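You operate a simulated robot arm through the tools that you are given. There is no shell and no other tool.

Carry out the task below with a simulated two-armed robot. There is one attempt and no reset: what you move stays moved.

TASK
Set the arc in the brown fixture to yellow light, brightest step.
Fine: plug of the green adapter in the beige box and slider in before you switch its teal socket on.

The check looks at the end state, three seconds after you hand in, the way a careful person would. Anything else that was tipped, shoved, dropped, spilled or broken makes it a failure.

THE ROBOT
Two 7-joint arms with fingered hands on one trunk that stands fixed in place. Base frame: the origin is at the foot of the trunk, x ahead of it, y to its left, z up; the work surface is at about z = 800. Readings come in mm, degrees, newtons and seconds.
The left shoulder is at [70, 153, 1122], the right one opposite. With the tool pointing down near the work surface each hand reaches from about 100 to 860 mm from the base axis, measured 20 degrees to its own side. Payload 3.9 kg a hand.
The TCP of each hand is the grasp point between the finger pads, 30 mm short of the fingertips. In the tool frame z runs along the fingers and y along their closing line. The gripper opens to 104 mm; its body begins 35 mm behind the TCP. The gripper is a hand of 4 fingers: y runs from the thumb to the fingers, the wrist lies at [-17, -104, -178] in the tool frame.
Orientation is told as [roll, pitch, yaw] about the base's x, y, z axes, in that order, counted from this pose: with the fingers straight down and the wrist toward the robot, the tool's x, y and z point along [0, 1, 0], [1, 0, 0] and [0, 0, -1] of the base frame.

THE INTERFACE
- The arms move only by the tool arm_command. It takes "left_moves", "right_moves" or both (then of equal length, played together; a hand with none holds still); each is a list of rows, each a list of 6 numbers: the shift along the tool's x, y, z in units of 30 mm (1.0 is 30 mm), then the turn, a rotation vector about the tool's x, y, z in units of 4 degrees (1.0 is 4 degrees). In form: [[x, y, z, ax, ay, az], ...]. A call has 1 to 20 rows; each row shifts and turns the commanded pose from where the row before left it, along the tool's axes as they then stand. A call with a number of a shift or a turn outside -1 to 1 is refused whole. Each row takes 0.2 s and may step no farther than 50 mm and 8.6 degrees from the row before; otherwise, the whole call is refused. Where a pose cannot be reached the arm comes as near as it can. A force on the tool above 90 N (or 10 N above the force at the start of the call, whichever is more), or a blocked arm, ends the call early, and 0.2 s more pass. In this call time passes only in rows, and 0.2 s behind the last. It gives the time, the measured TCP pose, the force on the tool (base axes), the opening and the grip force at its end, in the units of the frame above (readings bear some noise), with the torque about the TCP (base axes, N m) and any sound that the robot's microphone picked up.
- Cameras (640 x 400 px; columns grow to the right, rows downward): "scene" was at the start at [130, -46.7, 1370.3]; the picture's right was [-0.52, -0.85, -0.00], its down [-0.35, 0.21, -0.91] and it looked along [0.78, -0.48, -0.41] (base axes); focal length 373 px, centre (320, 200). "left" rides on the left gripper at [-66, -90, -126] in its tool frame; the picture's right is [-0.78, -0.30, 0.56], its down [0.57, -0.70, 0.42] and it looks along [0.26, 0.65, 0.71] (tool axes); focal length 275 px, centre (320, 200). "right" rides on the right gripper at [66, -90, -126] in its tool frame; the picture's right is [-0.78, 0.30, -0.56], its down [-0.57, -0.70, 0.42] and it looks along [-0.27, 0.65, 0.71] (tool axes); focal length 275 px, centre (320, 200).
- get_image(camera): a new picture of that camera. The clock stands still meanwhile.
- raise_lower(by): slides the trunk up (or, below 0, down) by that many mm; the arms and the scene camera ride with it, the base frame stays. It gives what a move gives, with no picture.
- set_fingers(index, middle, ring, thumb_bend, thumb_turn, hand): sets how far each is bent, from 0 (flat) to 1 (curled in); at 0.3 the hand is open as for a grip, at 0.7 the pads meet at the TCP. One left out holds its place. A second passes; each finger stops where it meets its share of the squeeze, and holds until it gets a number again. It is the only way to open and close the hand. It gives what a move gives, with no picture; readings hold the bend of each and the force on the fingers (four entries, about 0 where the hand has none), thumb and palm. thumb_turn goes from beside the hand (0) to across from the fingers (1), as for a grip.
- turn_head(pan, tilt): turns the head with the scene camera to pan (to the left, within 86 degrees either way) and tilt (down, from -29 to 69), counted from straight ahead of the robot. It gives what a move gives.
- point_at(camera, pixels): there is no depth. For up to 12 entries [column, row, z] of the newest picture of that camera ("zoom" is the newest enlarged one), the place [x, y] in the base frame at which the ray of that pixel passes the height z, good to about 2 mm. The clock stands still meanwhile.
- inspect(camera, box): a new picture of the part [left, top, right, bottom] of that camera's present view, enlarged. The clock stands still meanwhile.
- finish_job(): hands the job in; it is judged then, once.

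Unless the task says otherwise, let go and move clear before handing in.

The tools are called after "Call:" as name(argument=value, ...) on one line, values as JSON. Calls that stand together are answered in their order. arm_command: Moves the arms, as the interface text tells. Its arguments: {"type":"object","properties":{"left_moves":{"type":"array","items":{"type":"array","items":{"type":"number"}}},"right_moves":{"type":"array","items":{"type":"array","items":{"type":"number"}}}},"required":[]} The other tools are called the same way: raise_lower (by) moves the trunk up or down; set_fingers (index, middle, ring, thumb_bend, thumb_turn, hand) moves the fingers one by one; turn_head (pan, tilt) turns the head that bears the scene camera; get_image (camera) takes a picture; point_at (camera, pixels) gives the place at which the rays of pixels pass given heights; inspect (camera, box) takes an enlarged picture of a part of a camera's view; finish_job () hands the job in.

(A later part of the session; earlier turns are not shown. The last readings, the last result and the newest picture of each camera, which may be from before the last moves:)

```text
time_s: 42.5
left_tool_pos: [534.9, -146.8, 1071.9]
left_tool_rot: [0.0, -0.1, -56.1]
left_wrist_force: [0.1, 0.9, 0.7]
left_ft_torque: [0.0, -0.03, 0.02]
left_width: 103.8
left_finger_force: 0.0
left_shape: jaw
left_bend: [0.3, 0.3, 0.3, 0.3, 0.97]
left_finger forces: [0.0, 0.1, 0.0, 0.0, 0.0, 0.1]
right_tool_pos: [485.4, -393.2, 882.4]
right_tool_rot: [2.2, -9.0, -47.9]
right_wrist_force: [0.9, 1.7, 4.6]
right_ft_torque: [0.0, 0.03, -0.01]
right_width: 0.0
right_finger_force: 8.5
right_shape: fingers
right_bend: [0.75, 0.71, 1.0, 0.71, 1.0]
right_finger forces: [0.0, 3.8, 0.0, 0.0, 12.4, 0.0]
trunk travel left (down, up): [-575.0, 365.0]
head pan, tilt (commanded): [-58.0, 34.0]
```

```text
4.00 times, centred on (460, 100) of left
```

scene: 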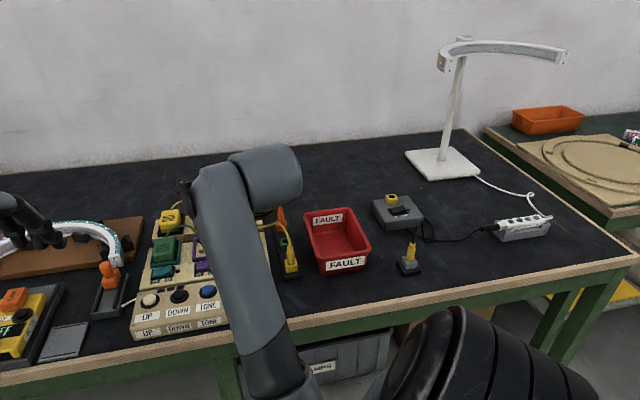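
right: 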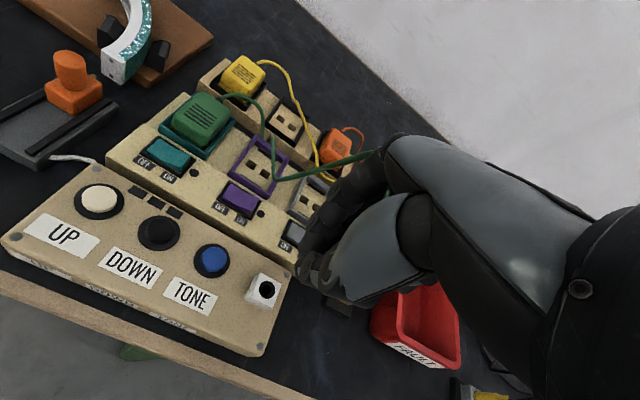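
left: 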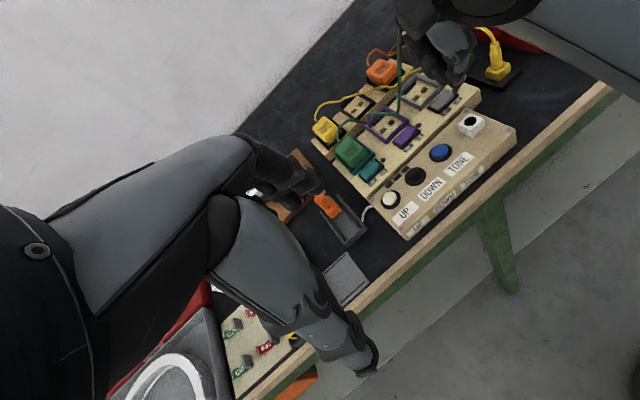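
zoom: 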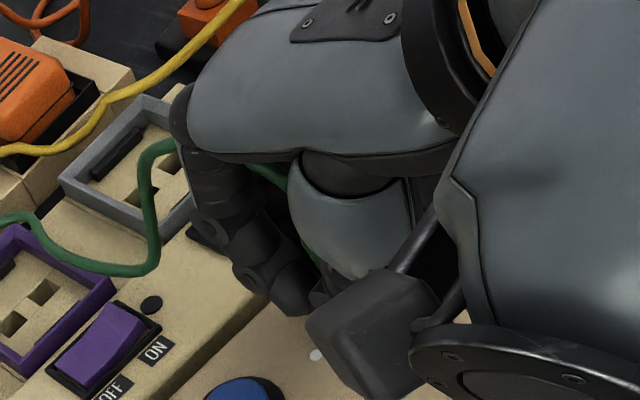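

Force rose to 4.6 N with thumb 12.4 N: the thumb tip (235,275) is landing on the jack's left top edge, so it can't go lower with this grip. The pin is several mm into the hole, so I'll relieve 1 mm and open slightly, then look and re-grip higher.

Call:
arm_command(right_moves=[[0.002, 0.0105, -0.05, 0, 0, 0]])

Call:
set_fingers(hand="right", index=0.62, middle=0.63, thumb_bend=0.63)

Call:
inspect(camera="scene", box=[222, 260, 254, 297])

Call:
inspect(camera="left", box=[420, 50, 500, 150])

Call:
inspect(camera="right", box=[230, 160, 390, 300])

```text
time_s: 42.9
left_tool_pos: [536.4, -148.6, 1070.7]
left_tool_rot: [0.0, 0.0, -55.9]
left_wrist_force: [-0.9, 0.5, 0.2]
left_ft_torque: [-0.02, 0.0, -0.02]
left_width: 103.6
left_finger_force: 0.0
left_shape: jaw
left_bend: [0.3, 0.3, 0.3, 0.3, 0.97]
left_finger forces: [0.1, 0.0, 0.0, 0.1, 0.0, 0.1]
right_tool_pos: [485.2, -393.8, 882.1]
right_tool_rot: [2.0, -8.9, -47.9]
right_wrist_force: [-0.4, 3.0, 0.7]
right_ft_torque: [0.03, 0.04, -0.01]
right_width: 0.2
right_finger_force: 6.7
right_shape: fingers
right_bend: [0.75, 0.71, 1.0, 0.71, 1.0]
right_finger forces: [0.0, 3.4, 0.0, 0.1, 9.7, 0.1]
trunk travel left (down, up): [-575.0, 365.0]
head pan, tilt (commanded): [-58.0, 34.0]
```

```text
time_s: 43.9
left_tool_pos: [534.6, -149.0, 1071.5]
left_tool_rot: [-0.1, -0.1, -56.0]
left_wrist_force: [0.7, 0.4, 0.2]
left_ft_torque: [-0.02, 0.02, 0.01]
left_width: 103.7
left_finger_force: 0.0
left_shape: jaw
left_bend: [0.3, 0.3, 0.3, 0.3, 0.97]
left_finger forces: [0.1, 0.0, 0.1, 0.0, 0.0, 0.0]
right_tool_pos: [484.9, -392.8, 883.8]
right_tool_rot: [2.1, -9.2, -47.9]
right_wrist_force: [1.5, -0.6, 6.8]
right_ft_torque: [0.02, -0.02, 0.01]
right_width: 15.6
right_finger_force: 3.0
right_shape: fingers
right_bend: [0.62, 0.63, 1.0, 0.67, 1.0]
right_finger forces: [0.1, 0.0, 0.0, 0.0, 7.0, 0.1]
trunk travel left (down, up): [-575.0, 365.0]
head pan, tilt (commanded): [-58.0, 34.0]
```

```text
10.81 times, centred on (238, 278) of scene
```

zoom: 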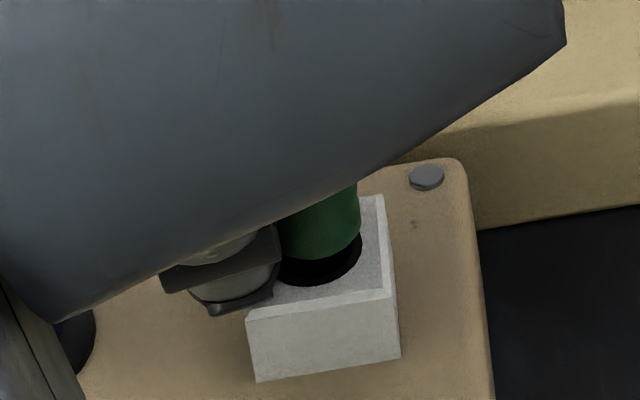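

```text
4.00 times, centred on (460, 100) of left
```

zoom: 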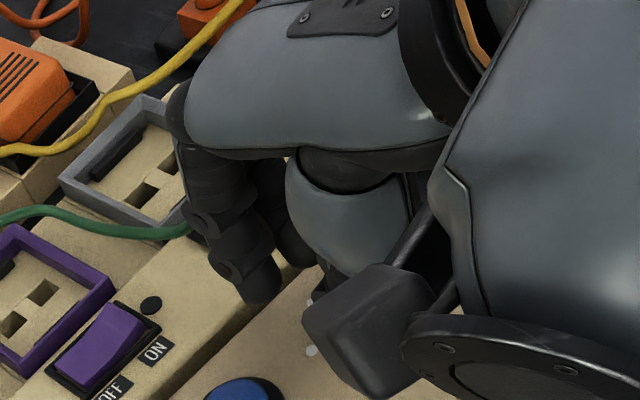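

```text
2.86 times, centred on (310, 230) of right
```

zoom: 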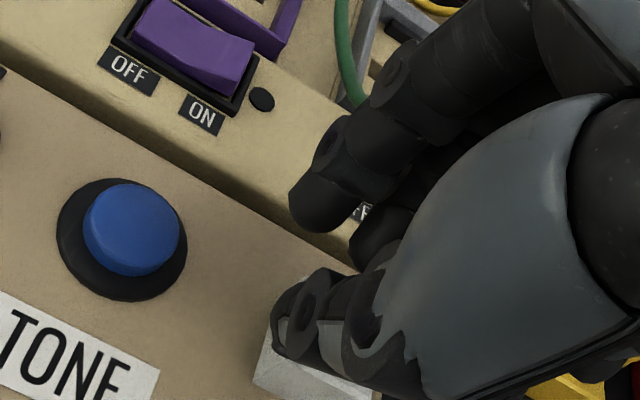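

The plug dropped into the jack: its body bottom now sits in the ring (zoom (320,255)). The thumb still presses 7 N on the jack's edge, so I'll raise the hand 6 mm to unload it.

Call:
arm_command(right_moves=[[0.0035, 0.0157, -0.0988, 0, 0, 0], [0.0035, 0.0157, -0.0988, 0, 0, 0]])

Call:
inspect(camera="scene", box=[222, 260, 254, 297])

Call:
inspect(camera="left", box=[420, 50, 500, 150])

```text
time_s: 44.5
left_tool_pos: [535.1, -148.7, 1071.3]
left_tool_rot: [0.0, 0.0, -56.0]
left_wrist_force: [-0.1, -0.3, 0.4]
left_ft_torque: [0.0, -0.03, 0.0]
left_width: 104.1
left_finger_force: 0.1
left_shape: jaw
left_bend: [0.3, 0.3, 0.3, 0.3, 0.97]
left_finger forces: [0.0, 0.0, 0.1, 0.0, 0.1, 0.0]
right_tool_pos: [484.4, -395.5, 888.0]
right_tool_rot: [1.6, -9.1, -48.0]
right_wrist_force: [-0.8, 0.7, -0.2]
right_ft_torque: [0.03, 0.02, 0.02]
right_width: 21.5
right_finger_force: 0.2
right_shape: fingers
right_bend: [0.62, 0.63, 1.0, 0.63, 1.0]
right_finger forces: [0.1, 0.0, 0.0, 0.1, 0.1, 0.0]
trunk travel left (down, up): [-575.0, 365.0]
head pan, tilt (commanded): [-58.0, 34.0]
```

```text
10.81 times, centred on (238, 278) of scene
```

zoom: 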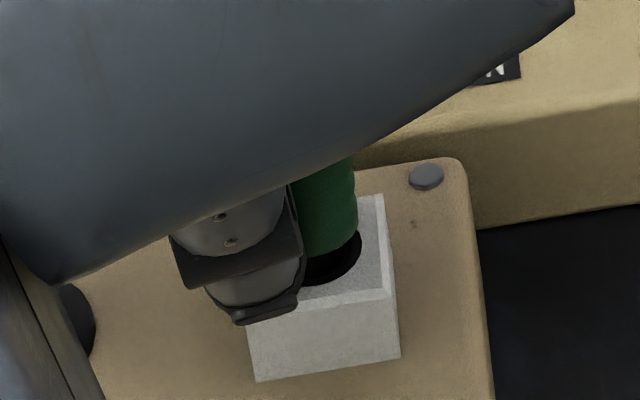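

```text
4.00 times, centred on (460, 100) of left
```

zoom: 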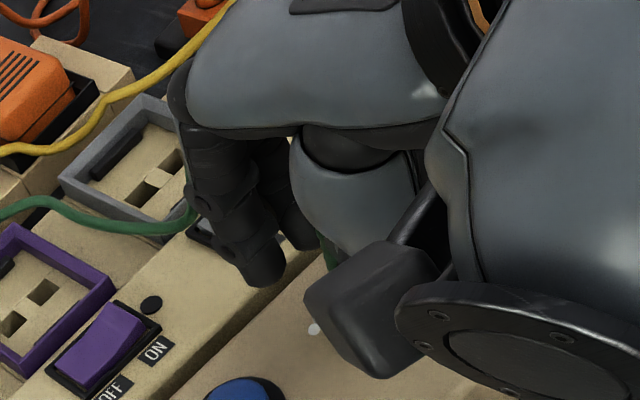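

The plug stands on its own in the jack with zero hand forces, but the visible ring in front of its body shows it is still ~5 mm proud. I'll raise 5 mm, open wider, level the hand and centre it on the plug for a proper grip and push.

Call:
arm_command(right_moves=[[0.003, 0.026, -0.165, 0, 0, 0]])

Call:
set_fingers(hand="right", index=0.54, middle=0.54, thumb_bend=0.54)

Call:
inspect(camera="scene", box=[216, 245, 260, 300])

Call:
inspect(camera="right", box=[230, 160, 390, 300])

```text
time_s: 44.9
left_tool_pos: [535.4, -148.0, 1071.8]
left_tool_rot: [0.1, 0.0, -56.1]
left_wrist_force: [0.8, 0.2, 0.6]
left_ft_torque: [-0.01, 0.02, 0.04]
left_width: 103.7
left_finger_force: 0.1
left_shape: jaw
left_bend: [0.3, 0.3, 0.3, 0.3, 0.97]
left_finger forces: [0.1, 0.1, 0.0, 0.0, 0.0, 0.0]
right_tool_pos: [483.3, -398.6, 892.9]
right_tool_rot: [1.3, -9.4, -48.0]
right_wrist_force: [-0.6, 0.5, -0.7]
right_ft_torque: [0.02, 0.01, -0.02]
right_width: 21.1
right_finger_force: 0.3
right_shape: fingers
right_bend: [0.62, 0.63, 1.0, 0.63, 1.0]
right_finger forces: [0.0, 0.1, 0.0, 0.0, 0.3, 0.1]
trunk travel left (down, up): [-575.0, 365.0]
head pan, tilt (commanded): [-58.0, 34.0]
```

```text
time_s: 45.9
left_tool_pos: [536.0, -148.3, 1071.6]
left_tool_rot: [0.0, 0.0, -56.1]
left_wrist_force: [-0.5, 0.0, 0.3]
left_ft_torque: [-0.03, 0.0, -0.03]
left_width: 103.8
left_finger_force: 0.1
left_shape: jaw
left_bend: [0.3, 0.3, 0.3, 0.3, 0.97]
left_finger forces: [0.0, 0.1, 0.0, 0.0, 0.0, 0.0]
right_tool_pos: [484.7, -396.8, 895.1]
right_tool_rot: [1.6, -9.5, -48.0]
right_wrist_force: [-0.1, -0.3, -0.4]
right_ft_torque: [-0.01, 0.0, 0.0]
right_width: 42.4
right_finger_force: 0.0
right_shape: fingers
right_bend: [0.54, 0.54, 1.0, 0.54, 1.0]
right_finger forces: [0.1, 0.0, 0.0, 0.1, 0.1, 0.1]
trunk travel left (down, up): [-575.0, 365.0]
head pan, tilt (commanded): [-58.0, 34.0]
```

```text
7.27 times, centred on (238, 272) of scene
```

zoom: 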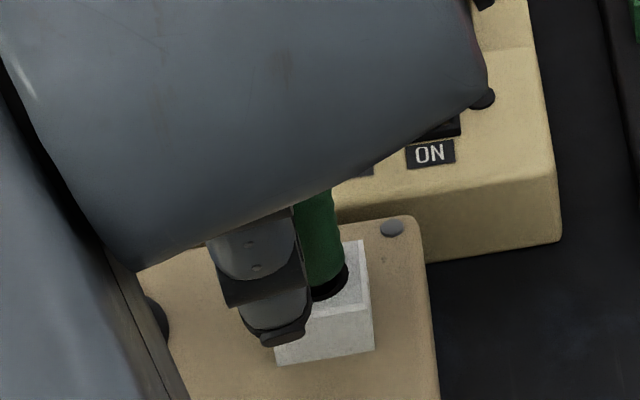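

```text
2.86 times, centred on (310, 230) of right
```

zoom: 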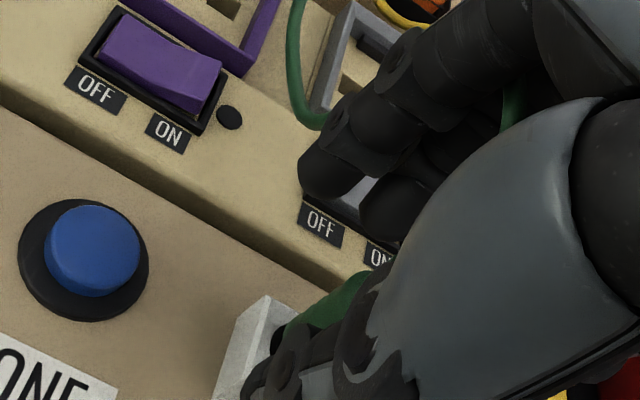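

The hand now straddles the plug freely with a 42 mm gap. I'll level the hand (undo the -9° pitch) and centre the grip point on the jack axis (476.5,-398).

Call:
arm_command(right_moves=[[0, 0, 0, 0.78, -0.13, 0], [0, 0, 0, 0.78, -0.13, 0], [0, 0, 0, 0.77, -0.13, 0], [-0.115, -0.077, 0, 0, 0, 0], [-0.115, -0.077, 0, 0, 0, 0]])

Call:
inspect(camera="scene", box=[216, 245, 260, 300])

Call:
inspect(camera="right", box=[230, 160, 390, 300])

Call:
inspect(camera="left", box=[420, 50, 500, 150])

```text
time_s: 47.1
left_tool_pos: [536.0, -148.8, 1071.8]
left_tool_rot: [0.0, 0.1, -56.0]
left_wrist_force: [-0.4, 0.4, 0.0]
left_ft_torque: [0.02, 0.03, 0.02]
left_width: 104.0
left_finger_force: 0.1
left_shape: jaw
left_bend: [0.3, 0.3, 0.3, 0.3, 0.97]
left_finger forces: [0.1, 0.0, 0.1, 0.0, 0.1, 0.0]
right_tool_pos: [477.3, -396.2, 894.9]
right_tool_rot: [0.6, 0.2, -47.9]
right_wrist_force: [0.0, 0.1, -0.3]
right_ft_torque: [-0.02, -0.03, 0.0]
right_width: 42.8
right_finger_force: 0.0
right_shape: fingers
right_bend: [0.54, 0.54, 1.0, 0.54, 1.0]
right_finger forces: [0.0, 0.0, 0.1, 0.1, 0.0, 0.0]
trunk travel left (down, up): [-575.0, 365.0]
head pan, tilt (commanded): [-58.0, 34.0]
```

```text
7.27 times, centred on (238, 272) of scene
```

zoom: 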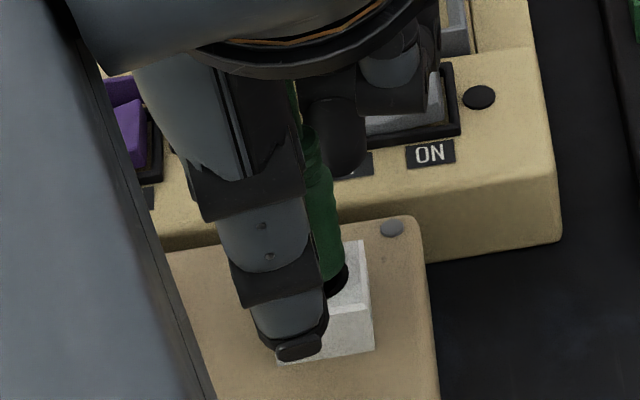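

```text
2.86 times, centred on (310, 230) of right
```

zoom: 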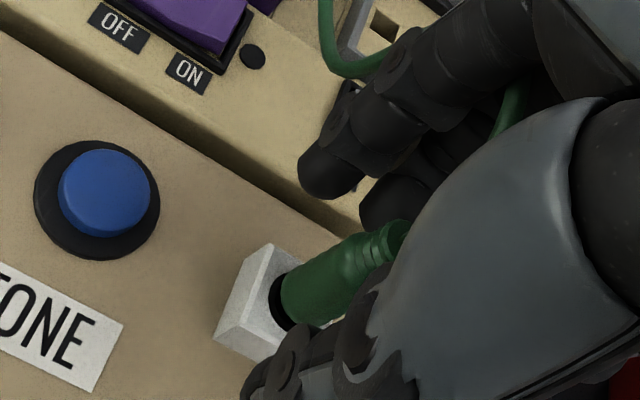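

```text
4.00 times, centred on (460, 100) of left
```

zoom: 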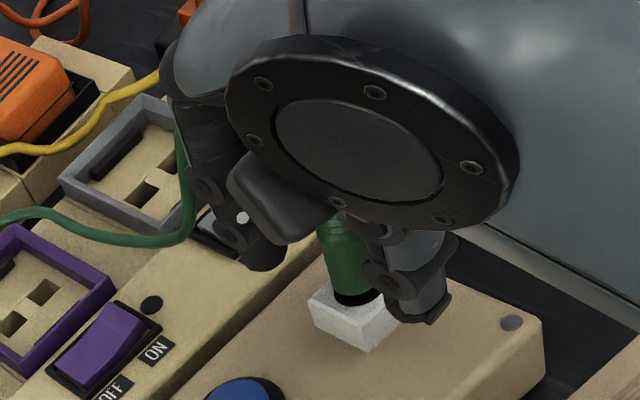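

The right view (340,280) and left view (345,255) show the plug standing upright in the jack between thumb and fingers. Zooming to judge how far in it is, compared with the seated yellow plug.

Call:
inspect(camera="right", box=[280, 215, 340, 285])

Call:
inspect(camera="left", box=[450, 95, 490, 145])

Call:
inspect(camera="scene", box=[228, 265, 254, 295])

```text
5.71 times, centred on (310, 250) of right
```

zoom: 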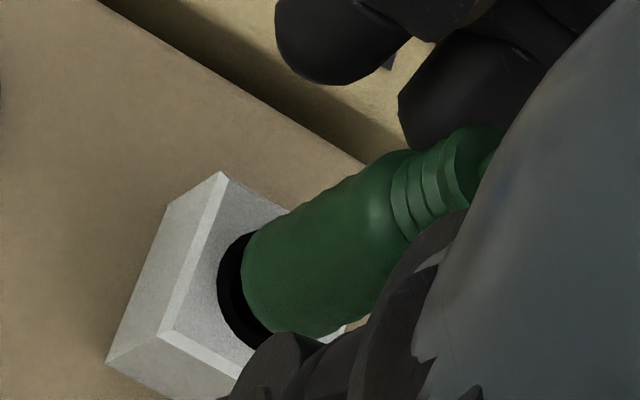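

```text
8.00 times, centred on (470, 120) of left
```

zoom: 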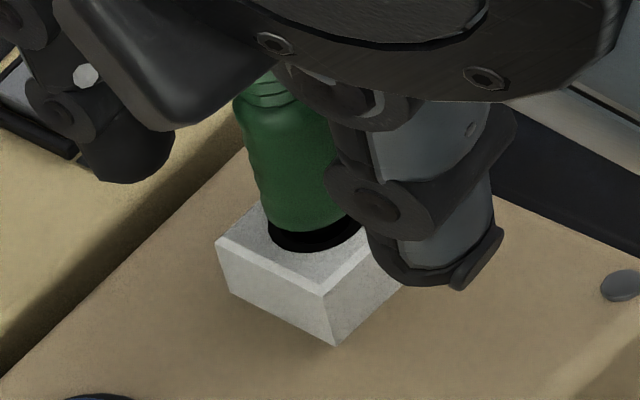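

```text
13.33 times, centred on (241, 280) of scene
```

zoom: 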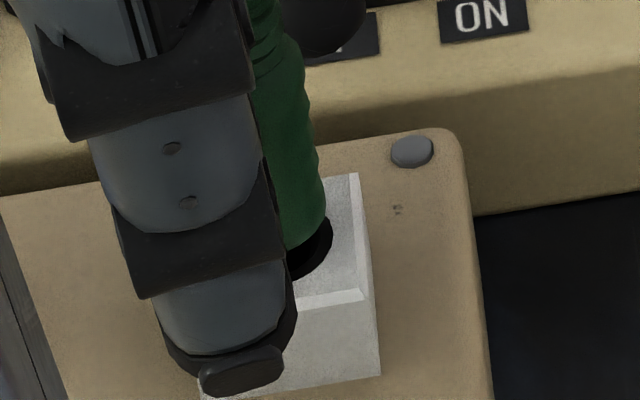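

The body bottom is still ~4-5 mm above the jack top (left zoom (305,225) vs ring (315,245)). I'll lower the hand 4 mm and close on it with the plug centred.

Call:
arm_command(right_moves=[[0, 0, 0.133, 0, 0, 0]])

Call:
set_fingers(hand="right", index=0.75, middle=0.75, thumb_bend=0.75)

Call:
inspect(camera="left", box=[450, 95, 490, 145])

Call:
inspect(camera="right", box=[270, 205, 350, 295])

Call:
inspect(camera="scene", box=[222, 255, 260, 300])

```text
time_s: 47.5
left_tool_pos: [535.9, -147.6, 1071.0]
left_tool_rot: [0.0, 0.0, -55.9]
left_wrist_force: [1.0, 0.2, 0.1]
left_ft_torque: [0.01, 0.02, -0.01]
left_width: 103.9
left_finger_force: 0.1
left_shape: jaw
left_bend: [0.3, 0.3, 0.3, 0.3, 0.97]
left_finger forces: [0.1, 0.0, 0.0, 0.1, 0.0, 0.0]
right_tool_pos: [479.0, -399.9, 891.3]
right_tool_rot: [0.4, -0.2, -47.9]
right_wrist_force: [0.4, -0.5, 0.0]
right_ft_torque: [0.02, -0.01, 0.0]
right_width: 43.0
right_finger_force: 0.1
right_shape: fingers
right_bend: [0.54, 0.54, 1.0, 0.54, 1.0]
right_finger forces: [0.0, 0.1, 0.0, 0.1, 0.0, 0.0]
trunk travel left (down, up): [-575.0, 365.0]
head pan, tilt (commanded): [-58.0, 34.0]
```

```text
time_s: 48.5
left_tool_pos: [535.4, -148.4, 1070.9]
left_tool_rot: [0.0, 0.0, -56.0]
left_wrist_force: [-0.2, -0.3, -0.4]
left_ft_torque: [0.03, 0.01, 0.01]
left_width: 104.2
left_finger_force: 0.1
left_shape: jaw
left_bend: [0.3, 0.3, 0.3, 0.3, 0.97]
left_finger forces: [0.0, 0.1, 0.0, 0.0, 0.0, 0.1]
right_tool_pos: [477.0, -397.8, 891.8]
right_tool_rot: [0.2, -0.2, -47.9]
right_wrist_force: [0.3, -0.3, 0.6]
right_ft_torque: [-0.03, 0.01, 0.0]
right_width: 8.4
right_finger_force: 15.0
right_shape: fingers
right_bend: [0.74, 0.73, 1.0, 0.67, 1.0]
right_finger forces: [7.8, 9.2, 0.1, 0.0, 13.2, 0.0]
trunk travel left (down, up): [-575.0, 365.0]
head pan, tilt (commanded): [-58.0, 34.0]
```

```text
8.00 times, centred on (470, 120) of left
```

zoom: 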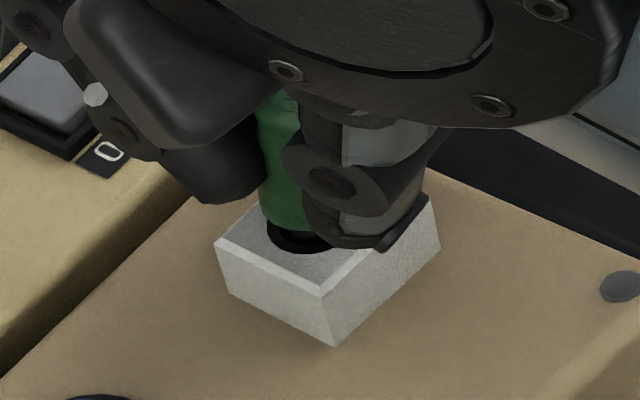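

```text
4.44 times, centred on (310, 250) of right
```

zoom: 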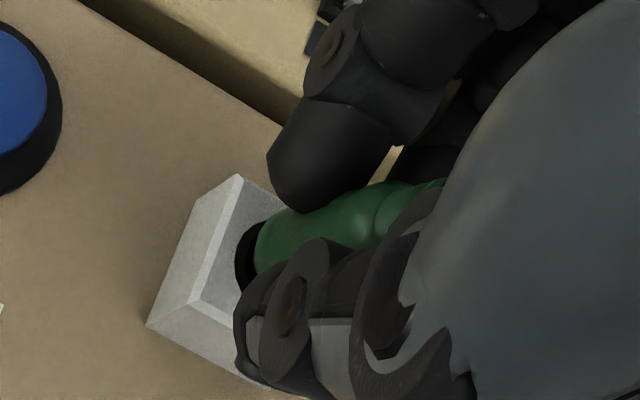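

```text
8.89 times, centred on (241, 278) of scene
```

zoom: 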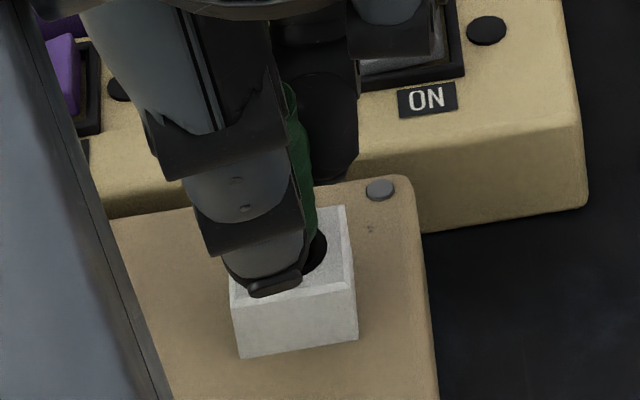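

Now a proper three-finger grip: index 7.8 N, middle 9.2 N, thumb 13.2 N. Pushing straight down 3 mm.

Call:
arm_command(right_moves=[[0, 0, 0.1, 0, 0, 0]])

Call:
inspect(camera="left", box=[450, 95, 490, 145])

Call:
inspect(camera="scene", box=[222, 255, 260, 300])

```text
time_s: 48.9
left_tool_pos: [535.1, -147.6, 1070.4]
left_tool_rot: [0.0, 0.0, -56.1]
left_wrist_force: [0.5, 0.6, 0.5]
left_ft_torque: [0.04, 0.03, -0.01]
left_width: 103.8
left_finger_force: 0.0
left_shape: jaw
left_bend: [0.3, 0.3, 0.3, 0.3, 0.97]
left_finger forces: [0.0, 0.0, 0.0, 0.1, 0.0, 0.0]
right_tool_pos: [476.8, -400.1, 891.1]
right_tool_rot: [0.1, -0.6, -48.0]
right_wrist_force: [-0.9, 2.1, 1.3]
right_ft_torque: [0.09, 0.08, 0.01]
right_width: 8.5
right_finger_force: 14.3
right_shape: fingers
right_bend: [0.74, 0.73, 1.0, 0.67, 1.0]
right_finger forces: [7.8, 7.9, 0.0, 0.0, 13.5, 0.0]
trunk travel left (down, up): [-575.0, 365.0]
head pan, tilt (commanded): [-58.0, 34.0]
```

```text
8.00 times, centred on (470, 120) of left
```

zoom: 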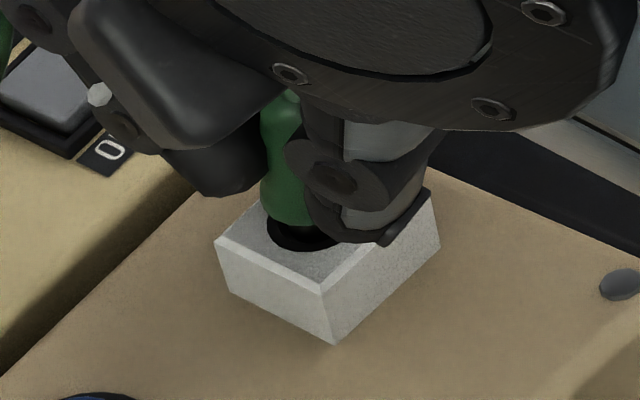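

```text
8.89 times, centred on (241, 278) of scene
```

zoom: 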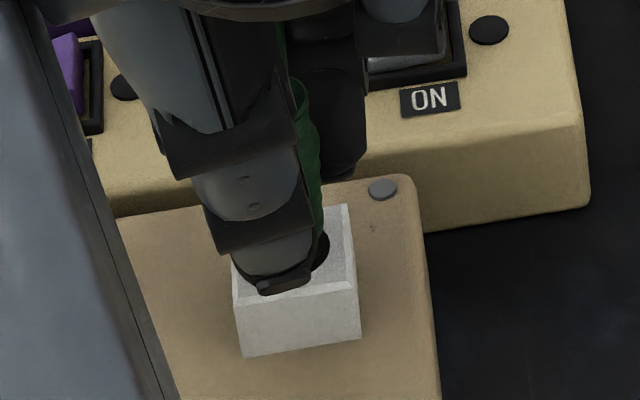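

Only 1.3 N so far and the plug hasn't visibly gone down. I'll push 3 mm more.

Call:
arm_command(right_moves=[[0, 0, 0.1, 0, 0, 0]])

Call:
inspect(camera="left", box=[450, 95, 490, 145])

Call:
inspect(camera="scene", box=[222, 255, 260, 300])

Call:
inspect(camera="right", box=[270, 205, 350, 295])

```text
time_s: 49.3
left_tool_pos: [536.0, -146.8, 1072.3]
left_tool_rot: [0.0, -0.2, -56.0]
left_wrist_force: [-0.5, -0.8, -0.1]
left_ft_torque: [0.0, 0.0, 0.02]
left_width: 103.8
left_finger_force: 0.0
left_shape: jaw
left_bend: [0.3, 0.3, 0.3, 0.3, 0.97]
left_finger forces: [0.0, 0.1, 0.0, 0.1, 0.0, 0.0]
right_tool_pos: [479.1, -400.1, 891.0]
right_tool_rot: [-0.1, -0.9, -48.0]
right_wrist_force: [-2.5, 5.2, 3.9]
right_ft_torque: [0.24, 0.09, 0.01]
right_width: 8.4
right_finger_force: 13.8
right_shape: fingers
right_bend: [0.74, 0.73, 1.0, 0.67, 1.0]
right_finger forces: [6.9, 6.1, 0.0, 0.0, 14.5, 0.1]
trunk travel left (down, up): [-575.0, 365.0]
head pan, tilt (commanded): [-58.0, 34.0]
```

```text
8.00 times, centred on (470, 120) of left
```

zoom: 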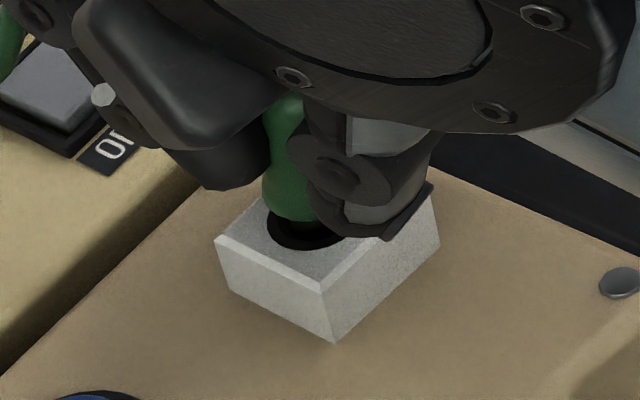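

```text
8.89 times, centred on (241, 278) of scene
```

zoom: 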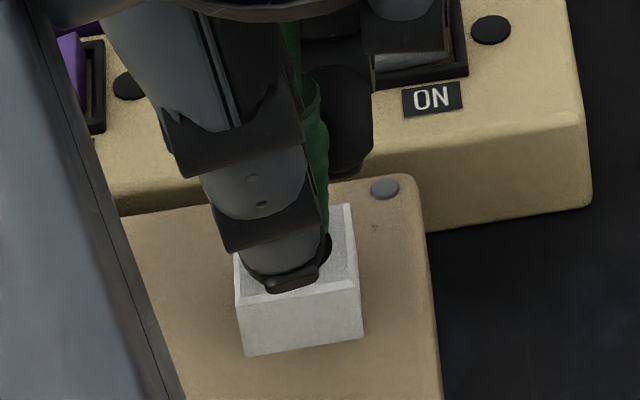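

```text
4.44 times, centred on (310, 250) of right
```

zoom: 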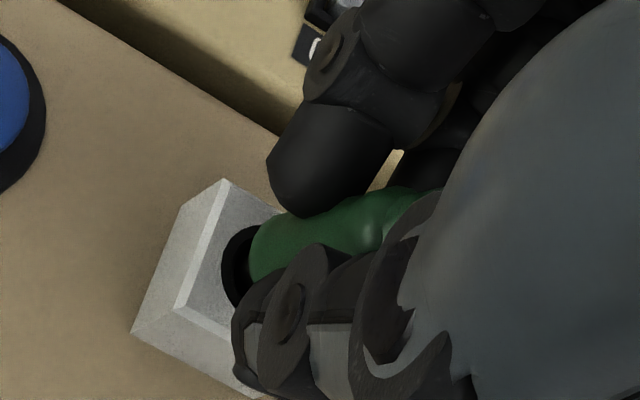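

The thumb tip is resting on the jack's top (thumb 14.5 N, hand pushed sideways 5 N), so the grip is too low. I'll relieve, open, go 11 mm higher and re-close on the collar and upper body.

Call:
arm_command(right_moves=[[0, 0, -0.2, 0, 0, 0]])

Call:
set_fingers(hand="right", index=0.62, middle=0.62, thumb_bend=0.58)

Call:
arm_command(right_moves=[[0, 0, -0.18, 0, 0, 0], [0, 0, -0.18, 0, 0, 0]])

Call:
inspect(camera="left", box=[440, 85, 490, 145])

Call:
inspect(camera="right", box=[270, 205, 350, 295])

```text
time_s: 49.7
left_tool_pos: [536.2, -147.8, 1069.8]
left_tool_rot: [-0.1, 0.0, -56.1]
left_wrist_force: [-0.7, 0.3, 0.3]
left_ft_torque: [-0.02, -0.01, 0.02]
left_width: 103.8
left_finger_force: 0.1
left_shape: jaw
left_bend: [0.3, 0.3, 0.3, 0.3, 0.97]
left_finger forces: [0.0, 0.1, 0.0, 0.0, 0.1, 0.0]
right_tool_pos: [474.9, -401.1, 890.9]
right_tool_rot: [-0.5, -0.4, -48.0]
right_wrist_force: [2.2, 1.8, 1.2]
right_ft_torque: [0.11, -0.11, 0.02]
right_width: 8.9
right_finger_force: 15.0
right_shape: fingers
right_bend: [0.74, 0.73, 1.0, 0.67, 1.0]
right_finger forces: [10.4, 7.3, 0.0, 0.0, 12.3, 0.0]
trunk travel left (down, up): [-575.0, 365.0]
head pan, tilt (commanded): [-58.0, 34.0]
```

```text
time_s: 50.7
left_tool_pos: [536.6, -149.4, 1071.3]
left_tool_rot: [0.0, 0.0, -56.1]
left_wrist_force: [0.1, 0.4, -0.2]
left_ft_torque: [0.05, -0.02, -0.01]
left_width: 103.8
left_finger_force: 0.0
left_shape: jaw
left_bend: [0.3, 0.3, 0.3, 0.3, 0.97]
left_finger forces: [0.1, 0.1, 0.1, 0.0, 0.0, 0.0]
right_tool_pos: [475.2, -402.9, 891.6]
right_tool_rot: [-0.4, -0.5, -48.3]
right_wrist_force: [0.1, -0.7, -0.5]
right_ft_torque: [0.0, -0.03, 0.0]
right_width: 28.6
right_finger_force: 0.0
right_shape: fingers
right_bend: [0.62, 0.62, 1.0, 0.57, 1.0]
right_finger forces: [0.0, 0.1, 0.0, 0.0, 0.0, 0.0]
trunk travel left (down, up): [-575.0, 365.0]
head pan, tilt (commanded): [-58.0, 34.0]
```

```text
time_s: 51.3
left_tool_pos: [536.3, -148.4, 1070.7]
left_tool_rot: [0.0, 0.1, -56.0]
left_wrist_force: [0.9, 1.0, -0.1]
left_ft_torque: [0.02, 0.02, -0.03]
left_width: 103.7
left_finger_force: 0.2
left_shape: jaw
left_bend: [0.3, 0.3, 0.3, 0.3, 0.97]
left_finger forces: [0.0, 0.0, 0.1, 0.0, 0.0, 0.1]
right_tool_pos: [476.3, -400.4, 901.5]
right_tool_rot: [0.0, -0.3, -48.0]
right_wrist_force: [0.1, 0.5, 1.1]
right_ft_torque: [-0.02, 0.01, -0.02]
right_width: 28.8
right_finger_force: 0.1
right_shape: fingers
right_bend: [0.62, 0.62, 1.0, 0.57, 1.0]
right_finger forces: [0.0, 0.1, 0.0, 0.0, 0.0, 0.0]
trunk travel left (down, up): [-575.0, 365.0]
head pan, tilt (commanded): [-58.0, 34.0]
```

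```text
6.67 times, centred on (465, 115) of left
```

zoom: 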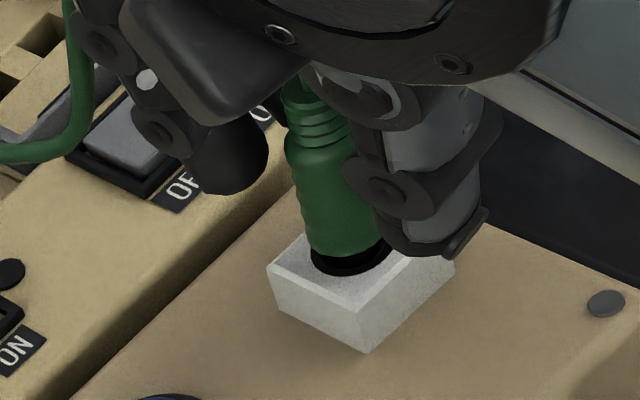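

```text
4.44 times, centred on (310, 250) of right
```

zoom: 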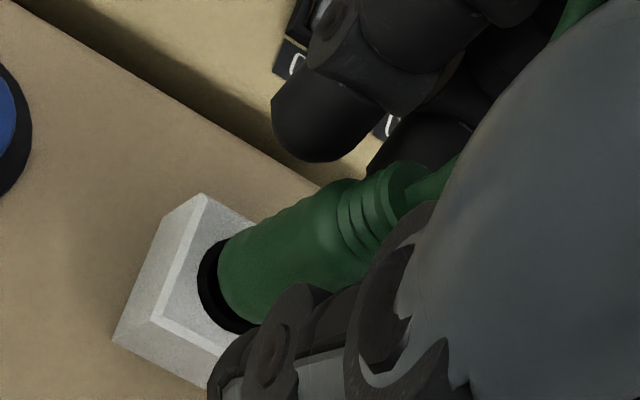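

The plug stays upright, ~3-4 mm proud (black band under the body at left zoom (345,262)); thumb tip is now well above the jack. Closing here on the upper body.

Call:
set_fingers(hand="right", index=0.75, middle=0.75, thumb_bend=0.75)

Call:
inspect(camera="left", box=[440, 85, 490, 145])

Call:
inspect(camera="right", box=[270, 205, 350, 295])

```text
time_s: 52.3
left_tool_pos: [536.3, -148.3, 1072.0]
left_tool_rot: [0.0, -0.1, -56.0]
left_wrist_force: [0.2, -0.5, -0.1]
left_ft_torque: [-0.01, -0.02, 0.03]
left_width: 103.7
left_finger_force: 0.0
left_shape: jaw
left_bend: [0.3, 0.3, 0.3, 0.3, 0.97]
left_finger forces: [0.1, 0.0, 0.0, 0.1, 0.0, 0.1]
right_tool_pos: [478.3, -399.4, 902.0]
right_tool_rot: [0.1, -0.3, -48.0]
right_wrist_force: [-1.6, 0.1, 0.0]
right_ft_torque: [-0.01, 0.1, 0.0]
right_width: 9.8
right_finger_force: 14.8
right_shape: fingers
right_bend: [0.74, 0.73, 1.0, 0.65, 1.0]
right_finger forces: [7.9, 8.8, 0.0, 0.0, 12.8, 0.0]
trunk travel left (down, up): [-575.0, 365.0]
head pan, tilt (commanded): [-58.0, 34.0]
```

```text
6.67 times, centred on (465, 115) of left
```

zoom: 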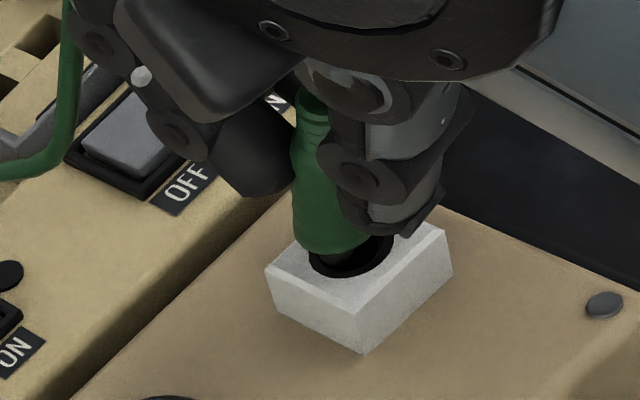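

```text
4.44 times, centred on (310, 250) of right
```

zoom: 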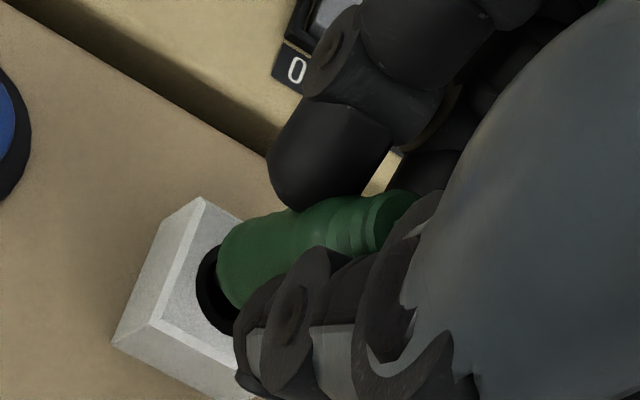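

Grip forces are good (7.9/8.8/12.8 N), but the left view suggests the plug shifted in the hole when squeezed. Checking from the scene camera and closer left view.

Call:
inspect(camera="scene", box=[224, 258, 256, 298])

Call:
inspect(camera="left", box=[455, 105, 485, 140])

Call:
inspect(camera="right", box=[280, 225, 330, 285])

```text
10.00 times, centred on (240, 278) of scene
```

zoom: 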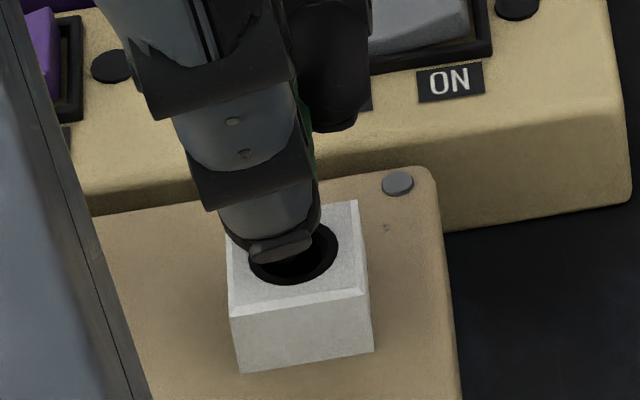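

```text
11.43 times, centred on (470, 122) of left
```

zoom: 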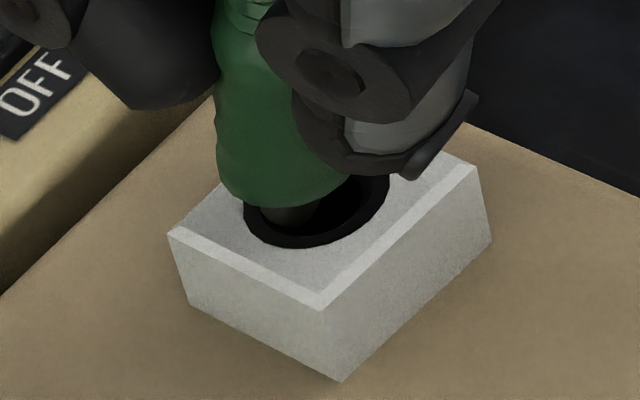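

```text
6.67 times, centred on (305, 255) of right
```

zoom: 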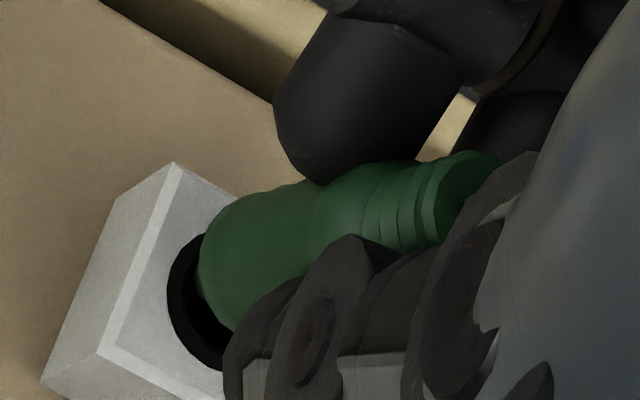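

At 11x the pin shows entering the left part of the hole and, against the tool's vertical in the right view, the plug leans ~8° (top toward the thumb). I'll rotate the hand +8° about its x with a small +y compensation to stand it straight, then look.

Call:
arm_command(right_moves=[[0, 0.067, 0, 1, 0, 0], [0, 0.067, 0, 1, 0, 0]])

Call:
inspect(camera="left", box=[455, 105, 485, 140])

Call:
inspect(camera="right", box=[280, 225, 330, 285])

Call:
inspect(camera="scene", box=[224, 258, 256, 298])

```text
time_s: 52.9
left_tool_pos: [534.1, -150.5, 1071.7]
left_tool_rot: [-0.1, 0.0, -56.1]
left_wrist_force: [1.0, 0.3, 0.3]
left_ft_torque: [-0.03, 0.0, 0.02]
left_width: 104.0
left_finger_force: 0.1
left_shape: jaw
left_bend: [0.3, 0.3, 0.3, 0.3, 0.97]
left_finger forces: [0.1, 0.0, 0.0, 0.1, 0.1, 0.0]
right_tool_pos: [481.6, -397.4, 900.2]
right_tool_rot: [0.6, 8.3, -47.6]
right_wrist_force: [-0.5, -6.9, 5.7]
right_ft_torque: [-0.37, 0.02, 0.0]
right_width: 10.5
right_finger_force: 22.6
right_shape: fingers
right_bend: [0.74, 0.75, 1.0, 0.65, 1.0]
right_finger forces: [10.8, 20.4, 0.0, 0.1, 15.2, 0.1]
trunk travel left (down, up): [-575.0, 365.0]
head pan, tilt (commanded): [-58.0, 34.0]
```

```text
11.43 times, centred on (470, 122) of left
```

zoom: 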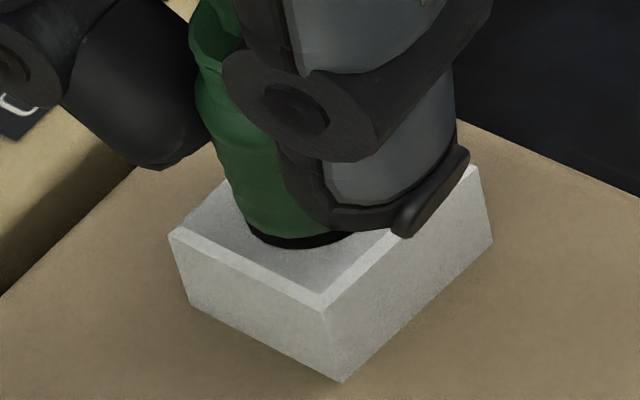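

```text
6.67 times, centred on (305, 255) of right
```

zoom: 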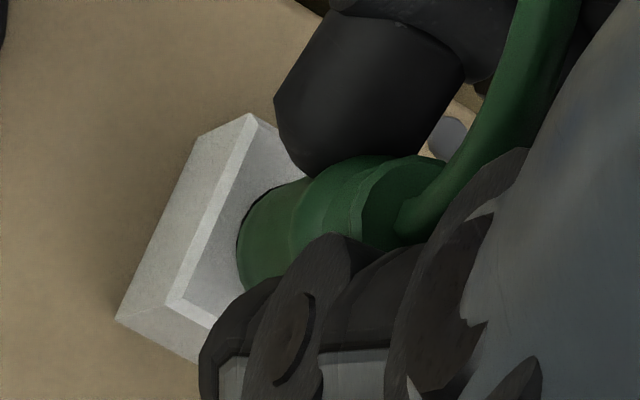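

```text
10.00 times, centred on (240, 278) of scene
```

zoom: 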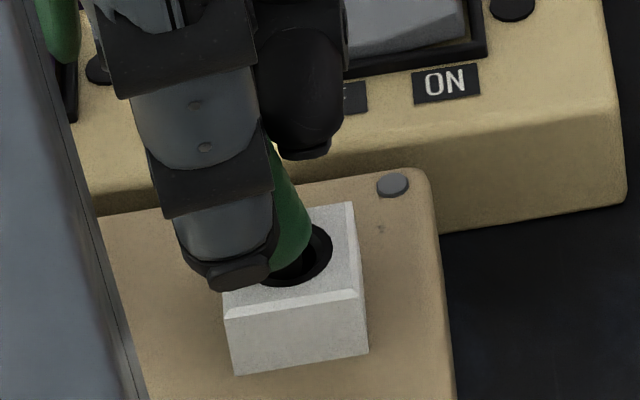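

The plug seems to have gone deeper (left view: body bottom (295,240) now covers the ring), with 5.7 N vertical and middle finger at 20 N. Pressing 2 mm further down gently.

Call:
arm_command(right_moves=[[0, 0.01, 0.066, 0, 0, 0]])

Call:
inspect(camera="left", box=[455, 105, 485, 140])

Call:
inspect(camera="scene", box=[224, 258, 256, 298])

```text
time_s: 53.3
left_tool_pos: [534.9, -148.2, 1072.5]
left_tool_rot: [0.0, 0.1, -56.0]
left_wrist_force: [0.2, -0.6, 0.1]
left_ft_torque: [0.0, -0.02, 0.01]
left_width: 103.7
left_finger_force: 0.1
left_shape: jaw
left_bend: [0.3, 0.3, 0.3, 0.3, 0.97]
left_finger forces: [0.0, 0.0, 0.0, 0.0, 0.1, 0.0]
right_tool_pos: [479.1, -396.9, 898.6]
right_tool_rot: [0.7, 8.2, -47.5]
right_wrist_force: [-0.2, -6.1, 11.2]
right_ft_torque: [-0.31, 0.05, 0.01]
right_width: 10.5
right_finger_force: 24.4
right_shape: fingers
right_bend: [0.74, 0.75, 1.0, 0.65, 1.0]
right_finger forces: [12.9, 20.2, 0.1, 0.0, 15.7, 0.0]
trunk travel left (down, up): [-575.0, 365.0]
head pan, tilt (commanded): [-58.0, 34.0]
```

```text
11.43 times, centred on (470, 122) of left
```

zoom: 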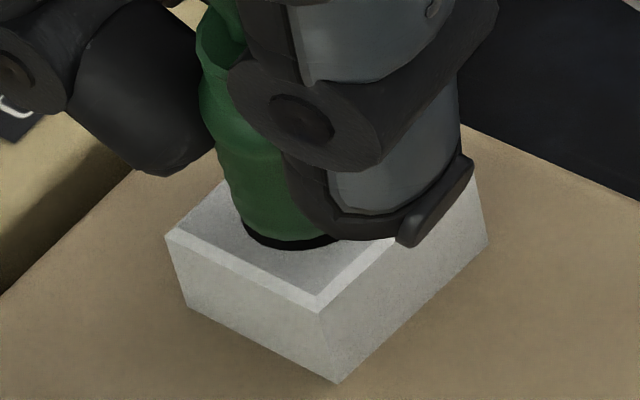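

```text
10.00 times, centred on (240, 278) of scene
```

zoom: 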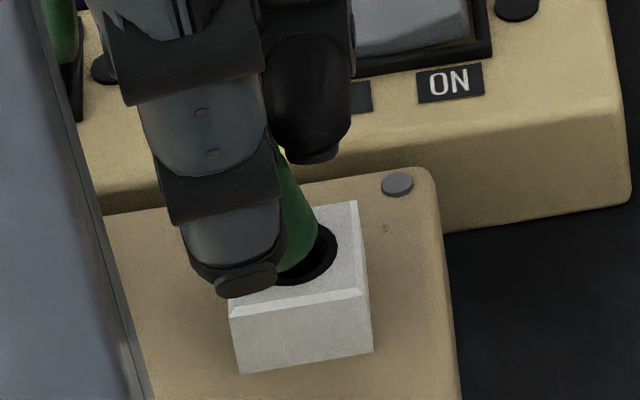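

From the scene, the plug now leans left (body edge from (312,240) up to (280,150)) with its right bottom side lifted; 11 N downward. I'll shift the hand 4 mm to the right (tool -x) to upright it while keeping light pressure.

Call:
arm_command(right_moves=[[-0.07, 0, -0.02, 0, 0, 0], [-0.07, 0, 0, 0, 0, 0]])

Call:
inspect(camera="left", box=[455, 105, 485, 140])

Call:
inspect(camera="scene", box=[224, 258, 256, 298])

Call:
inspect(camera="right", box=[280, 215, 340, 285])

```text
time_s: 53.9
left_tool_pos: [536.1, -149.1, 1071.1]
left_tool_rot: [0.0, 0.0, -56.0]
left_wrist_force: [0.2, 0.2, -0.1]
left_ft_torque: [-0.01, 0.0, -0.01]
left_width: 103.8
left_finger_force: 0.0
left_shape: jaw
left_bend: [0.3, 0.3, 0.3, 0.3, 0.97]
left_finger forces: [0.1, 0.1, 0.1, 0.0, 0.0, 0.1]
right_tool_pos: [477.0, -400.9, 896.6]
right_tool_rot: [0.6, 8.5, -47.6]
right_wrist_force: [3.1, -3.7, 1.2]
right_ft_torque: [-0.14, -0.17, 0.0]
right_width: 10.8
right_finger_force: 18.5
right_shape: fingers
right_bend: [0.74, 0.74, 1.0, 0.65, 1.0]
right_finger forces: [13.4, 10.5, 0.0, 0.0, 12.6, 0.1]
trunk travel left (down, up): [-575.0, 365.0]
head pan, tilt (commanded): [-58.0, 34.0]
```

```text
11.43 times, centred on (470, 122) of left
```

zoom: 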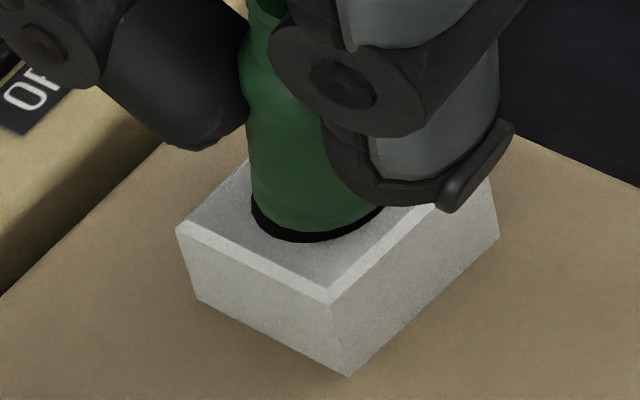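

```text
10.00 times, centred on (240, 278) of scene
```

zoom: 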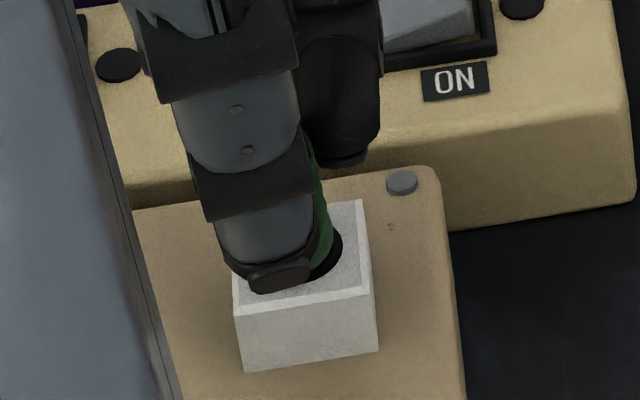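

```text
5.71 times, centred on (310, 250) of right
```

zoom: 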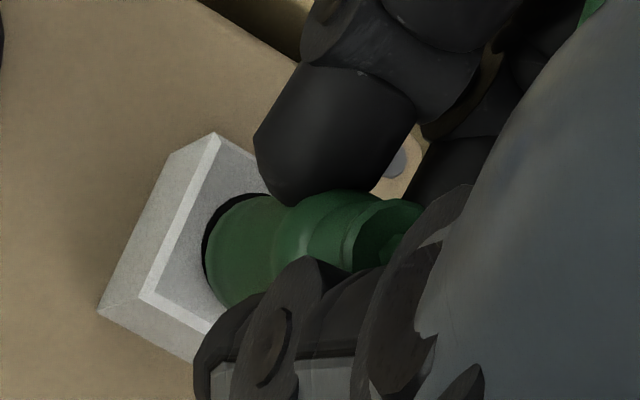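

The plug has popped fully home: thin even ring in both the left (310,235) and right views, and vertical force fell to 1 N. Opening the fingers now.

Call:
set_fingers(hand="right", index=0.5, middle=0.5, thumb_bend=0.48)

Call:
inspect(camera="left", box=[430, 75, 490, 145])

Call:
get_image(camera="right")

Call:
inspect(camera="scene", box=[200, 220, 270, 300])

```text
time_s: 54.9
left_tool_pos: [535.1, -148.8, 1070.9]
left_tool_rot: [-0.1, 0.0, -55.9]
left_wrist_force: [0.1, 0.1, -0.2]
left_ft_torque: [0.02, -0.01, 0.0]
left_width: 103.7
left_finger_force: 0.0
left_shape: jaw
left_bend: [0.3, 0.3, 0.3, 0.3, 0.97]
left_finger forces: [0.0, 0.0, 0.1, 0.0, 0.0, 0.1]
right_tool_pos: [476.8, -401.3, 898.1]
right_tool_rot: [0.6, 8.3, -47.8]
right_wrist_force: [1.6, -0.4, 0.7]
right_ft_torque: [0.01, -0.01, -0.02]
right_width: 55.8
right_finger_force: 0.0
right_shape: fingers
right_bend: [0.5, 0.5, 1.0, 0.48, 1.0]
right_finger forces: [0.0, 0.0, 0.1, 0.0, 0.0, 0.0]
trunk travel left (down, up): [-575.0, 365.0]
head pan, tilt (commanded): [-58.0, 34.0]
```

```text
5.71 times, centred on (460, 110) of left
```

zoom: 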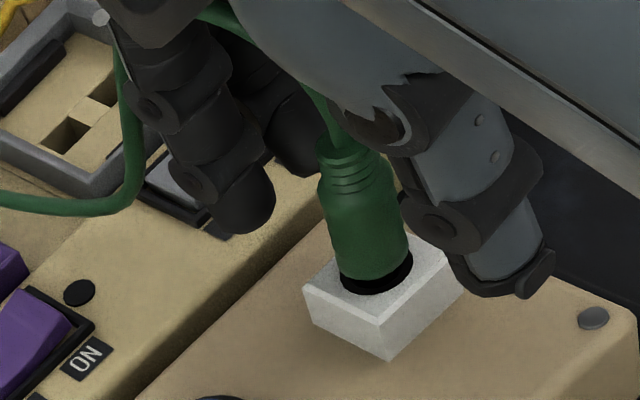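

```text
taken
```

right: 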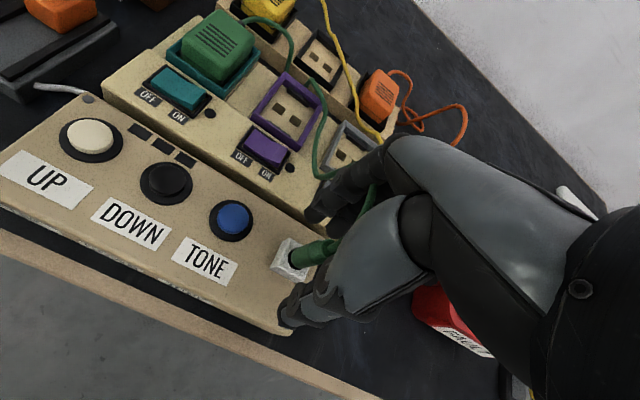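

```text
5.00 times, centred on (235, 260) of scene
```

zoom: 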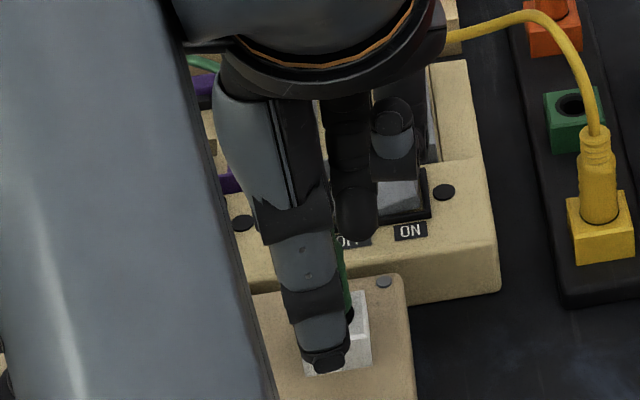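

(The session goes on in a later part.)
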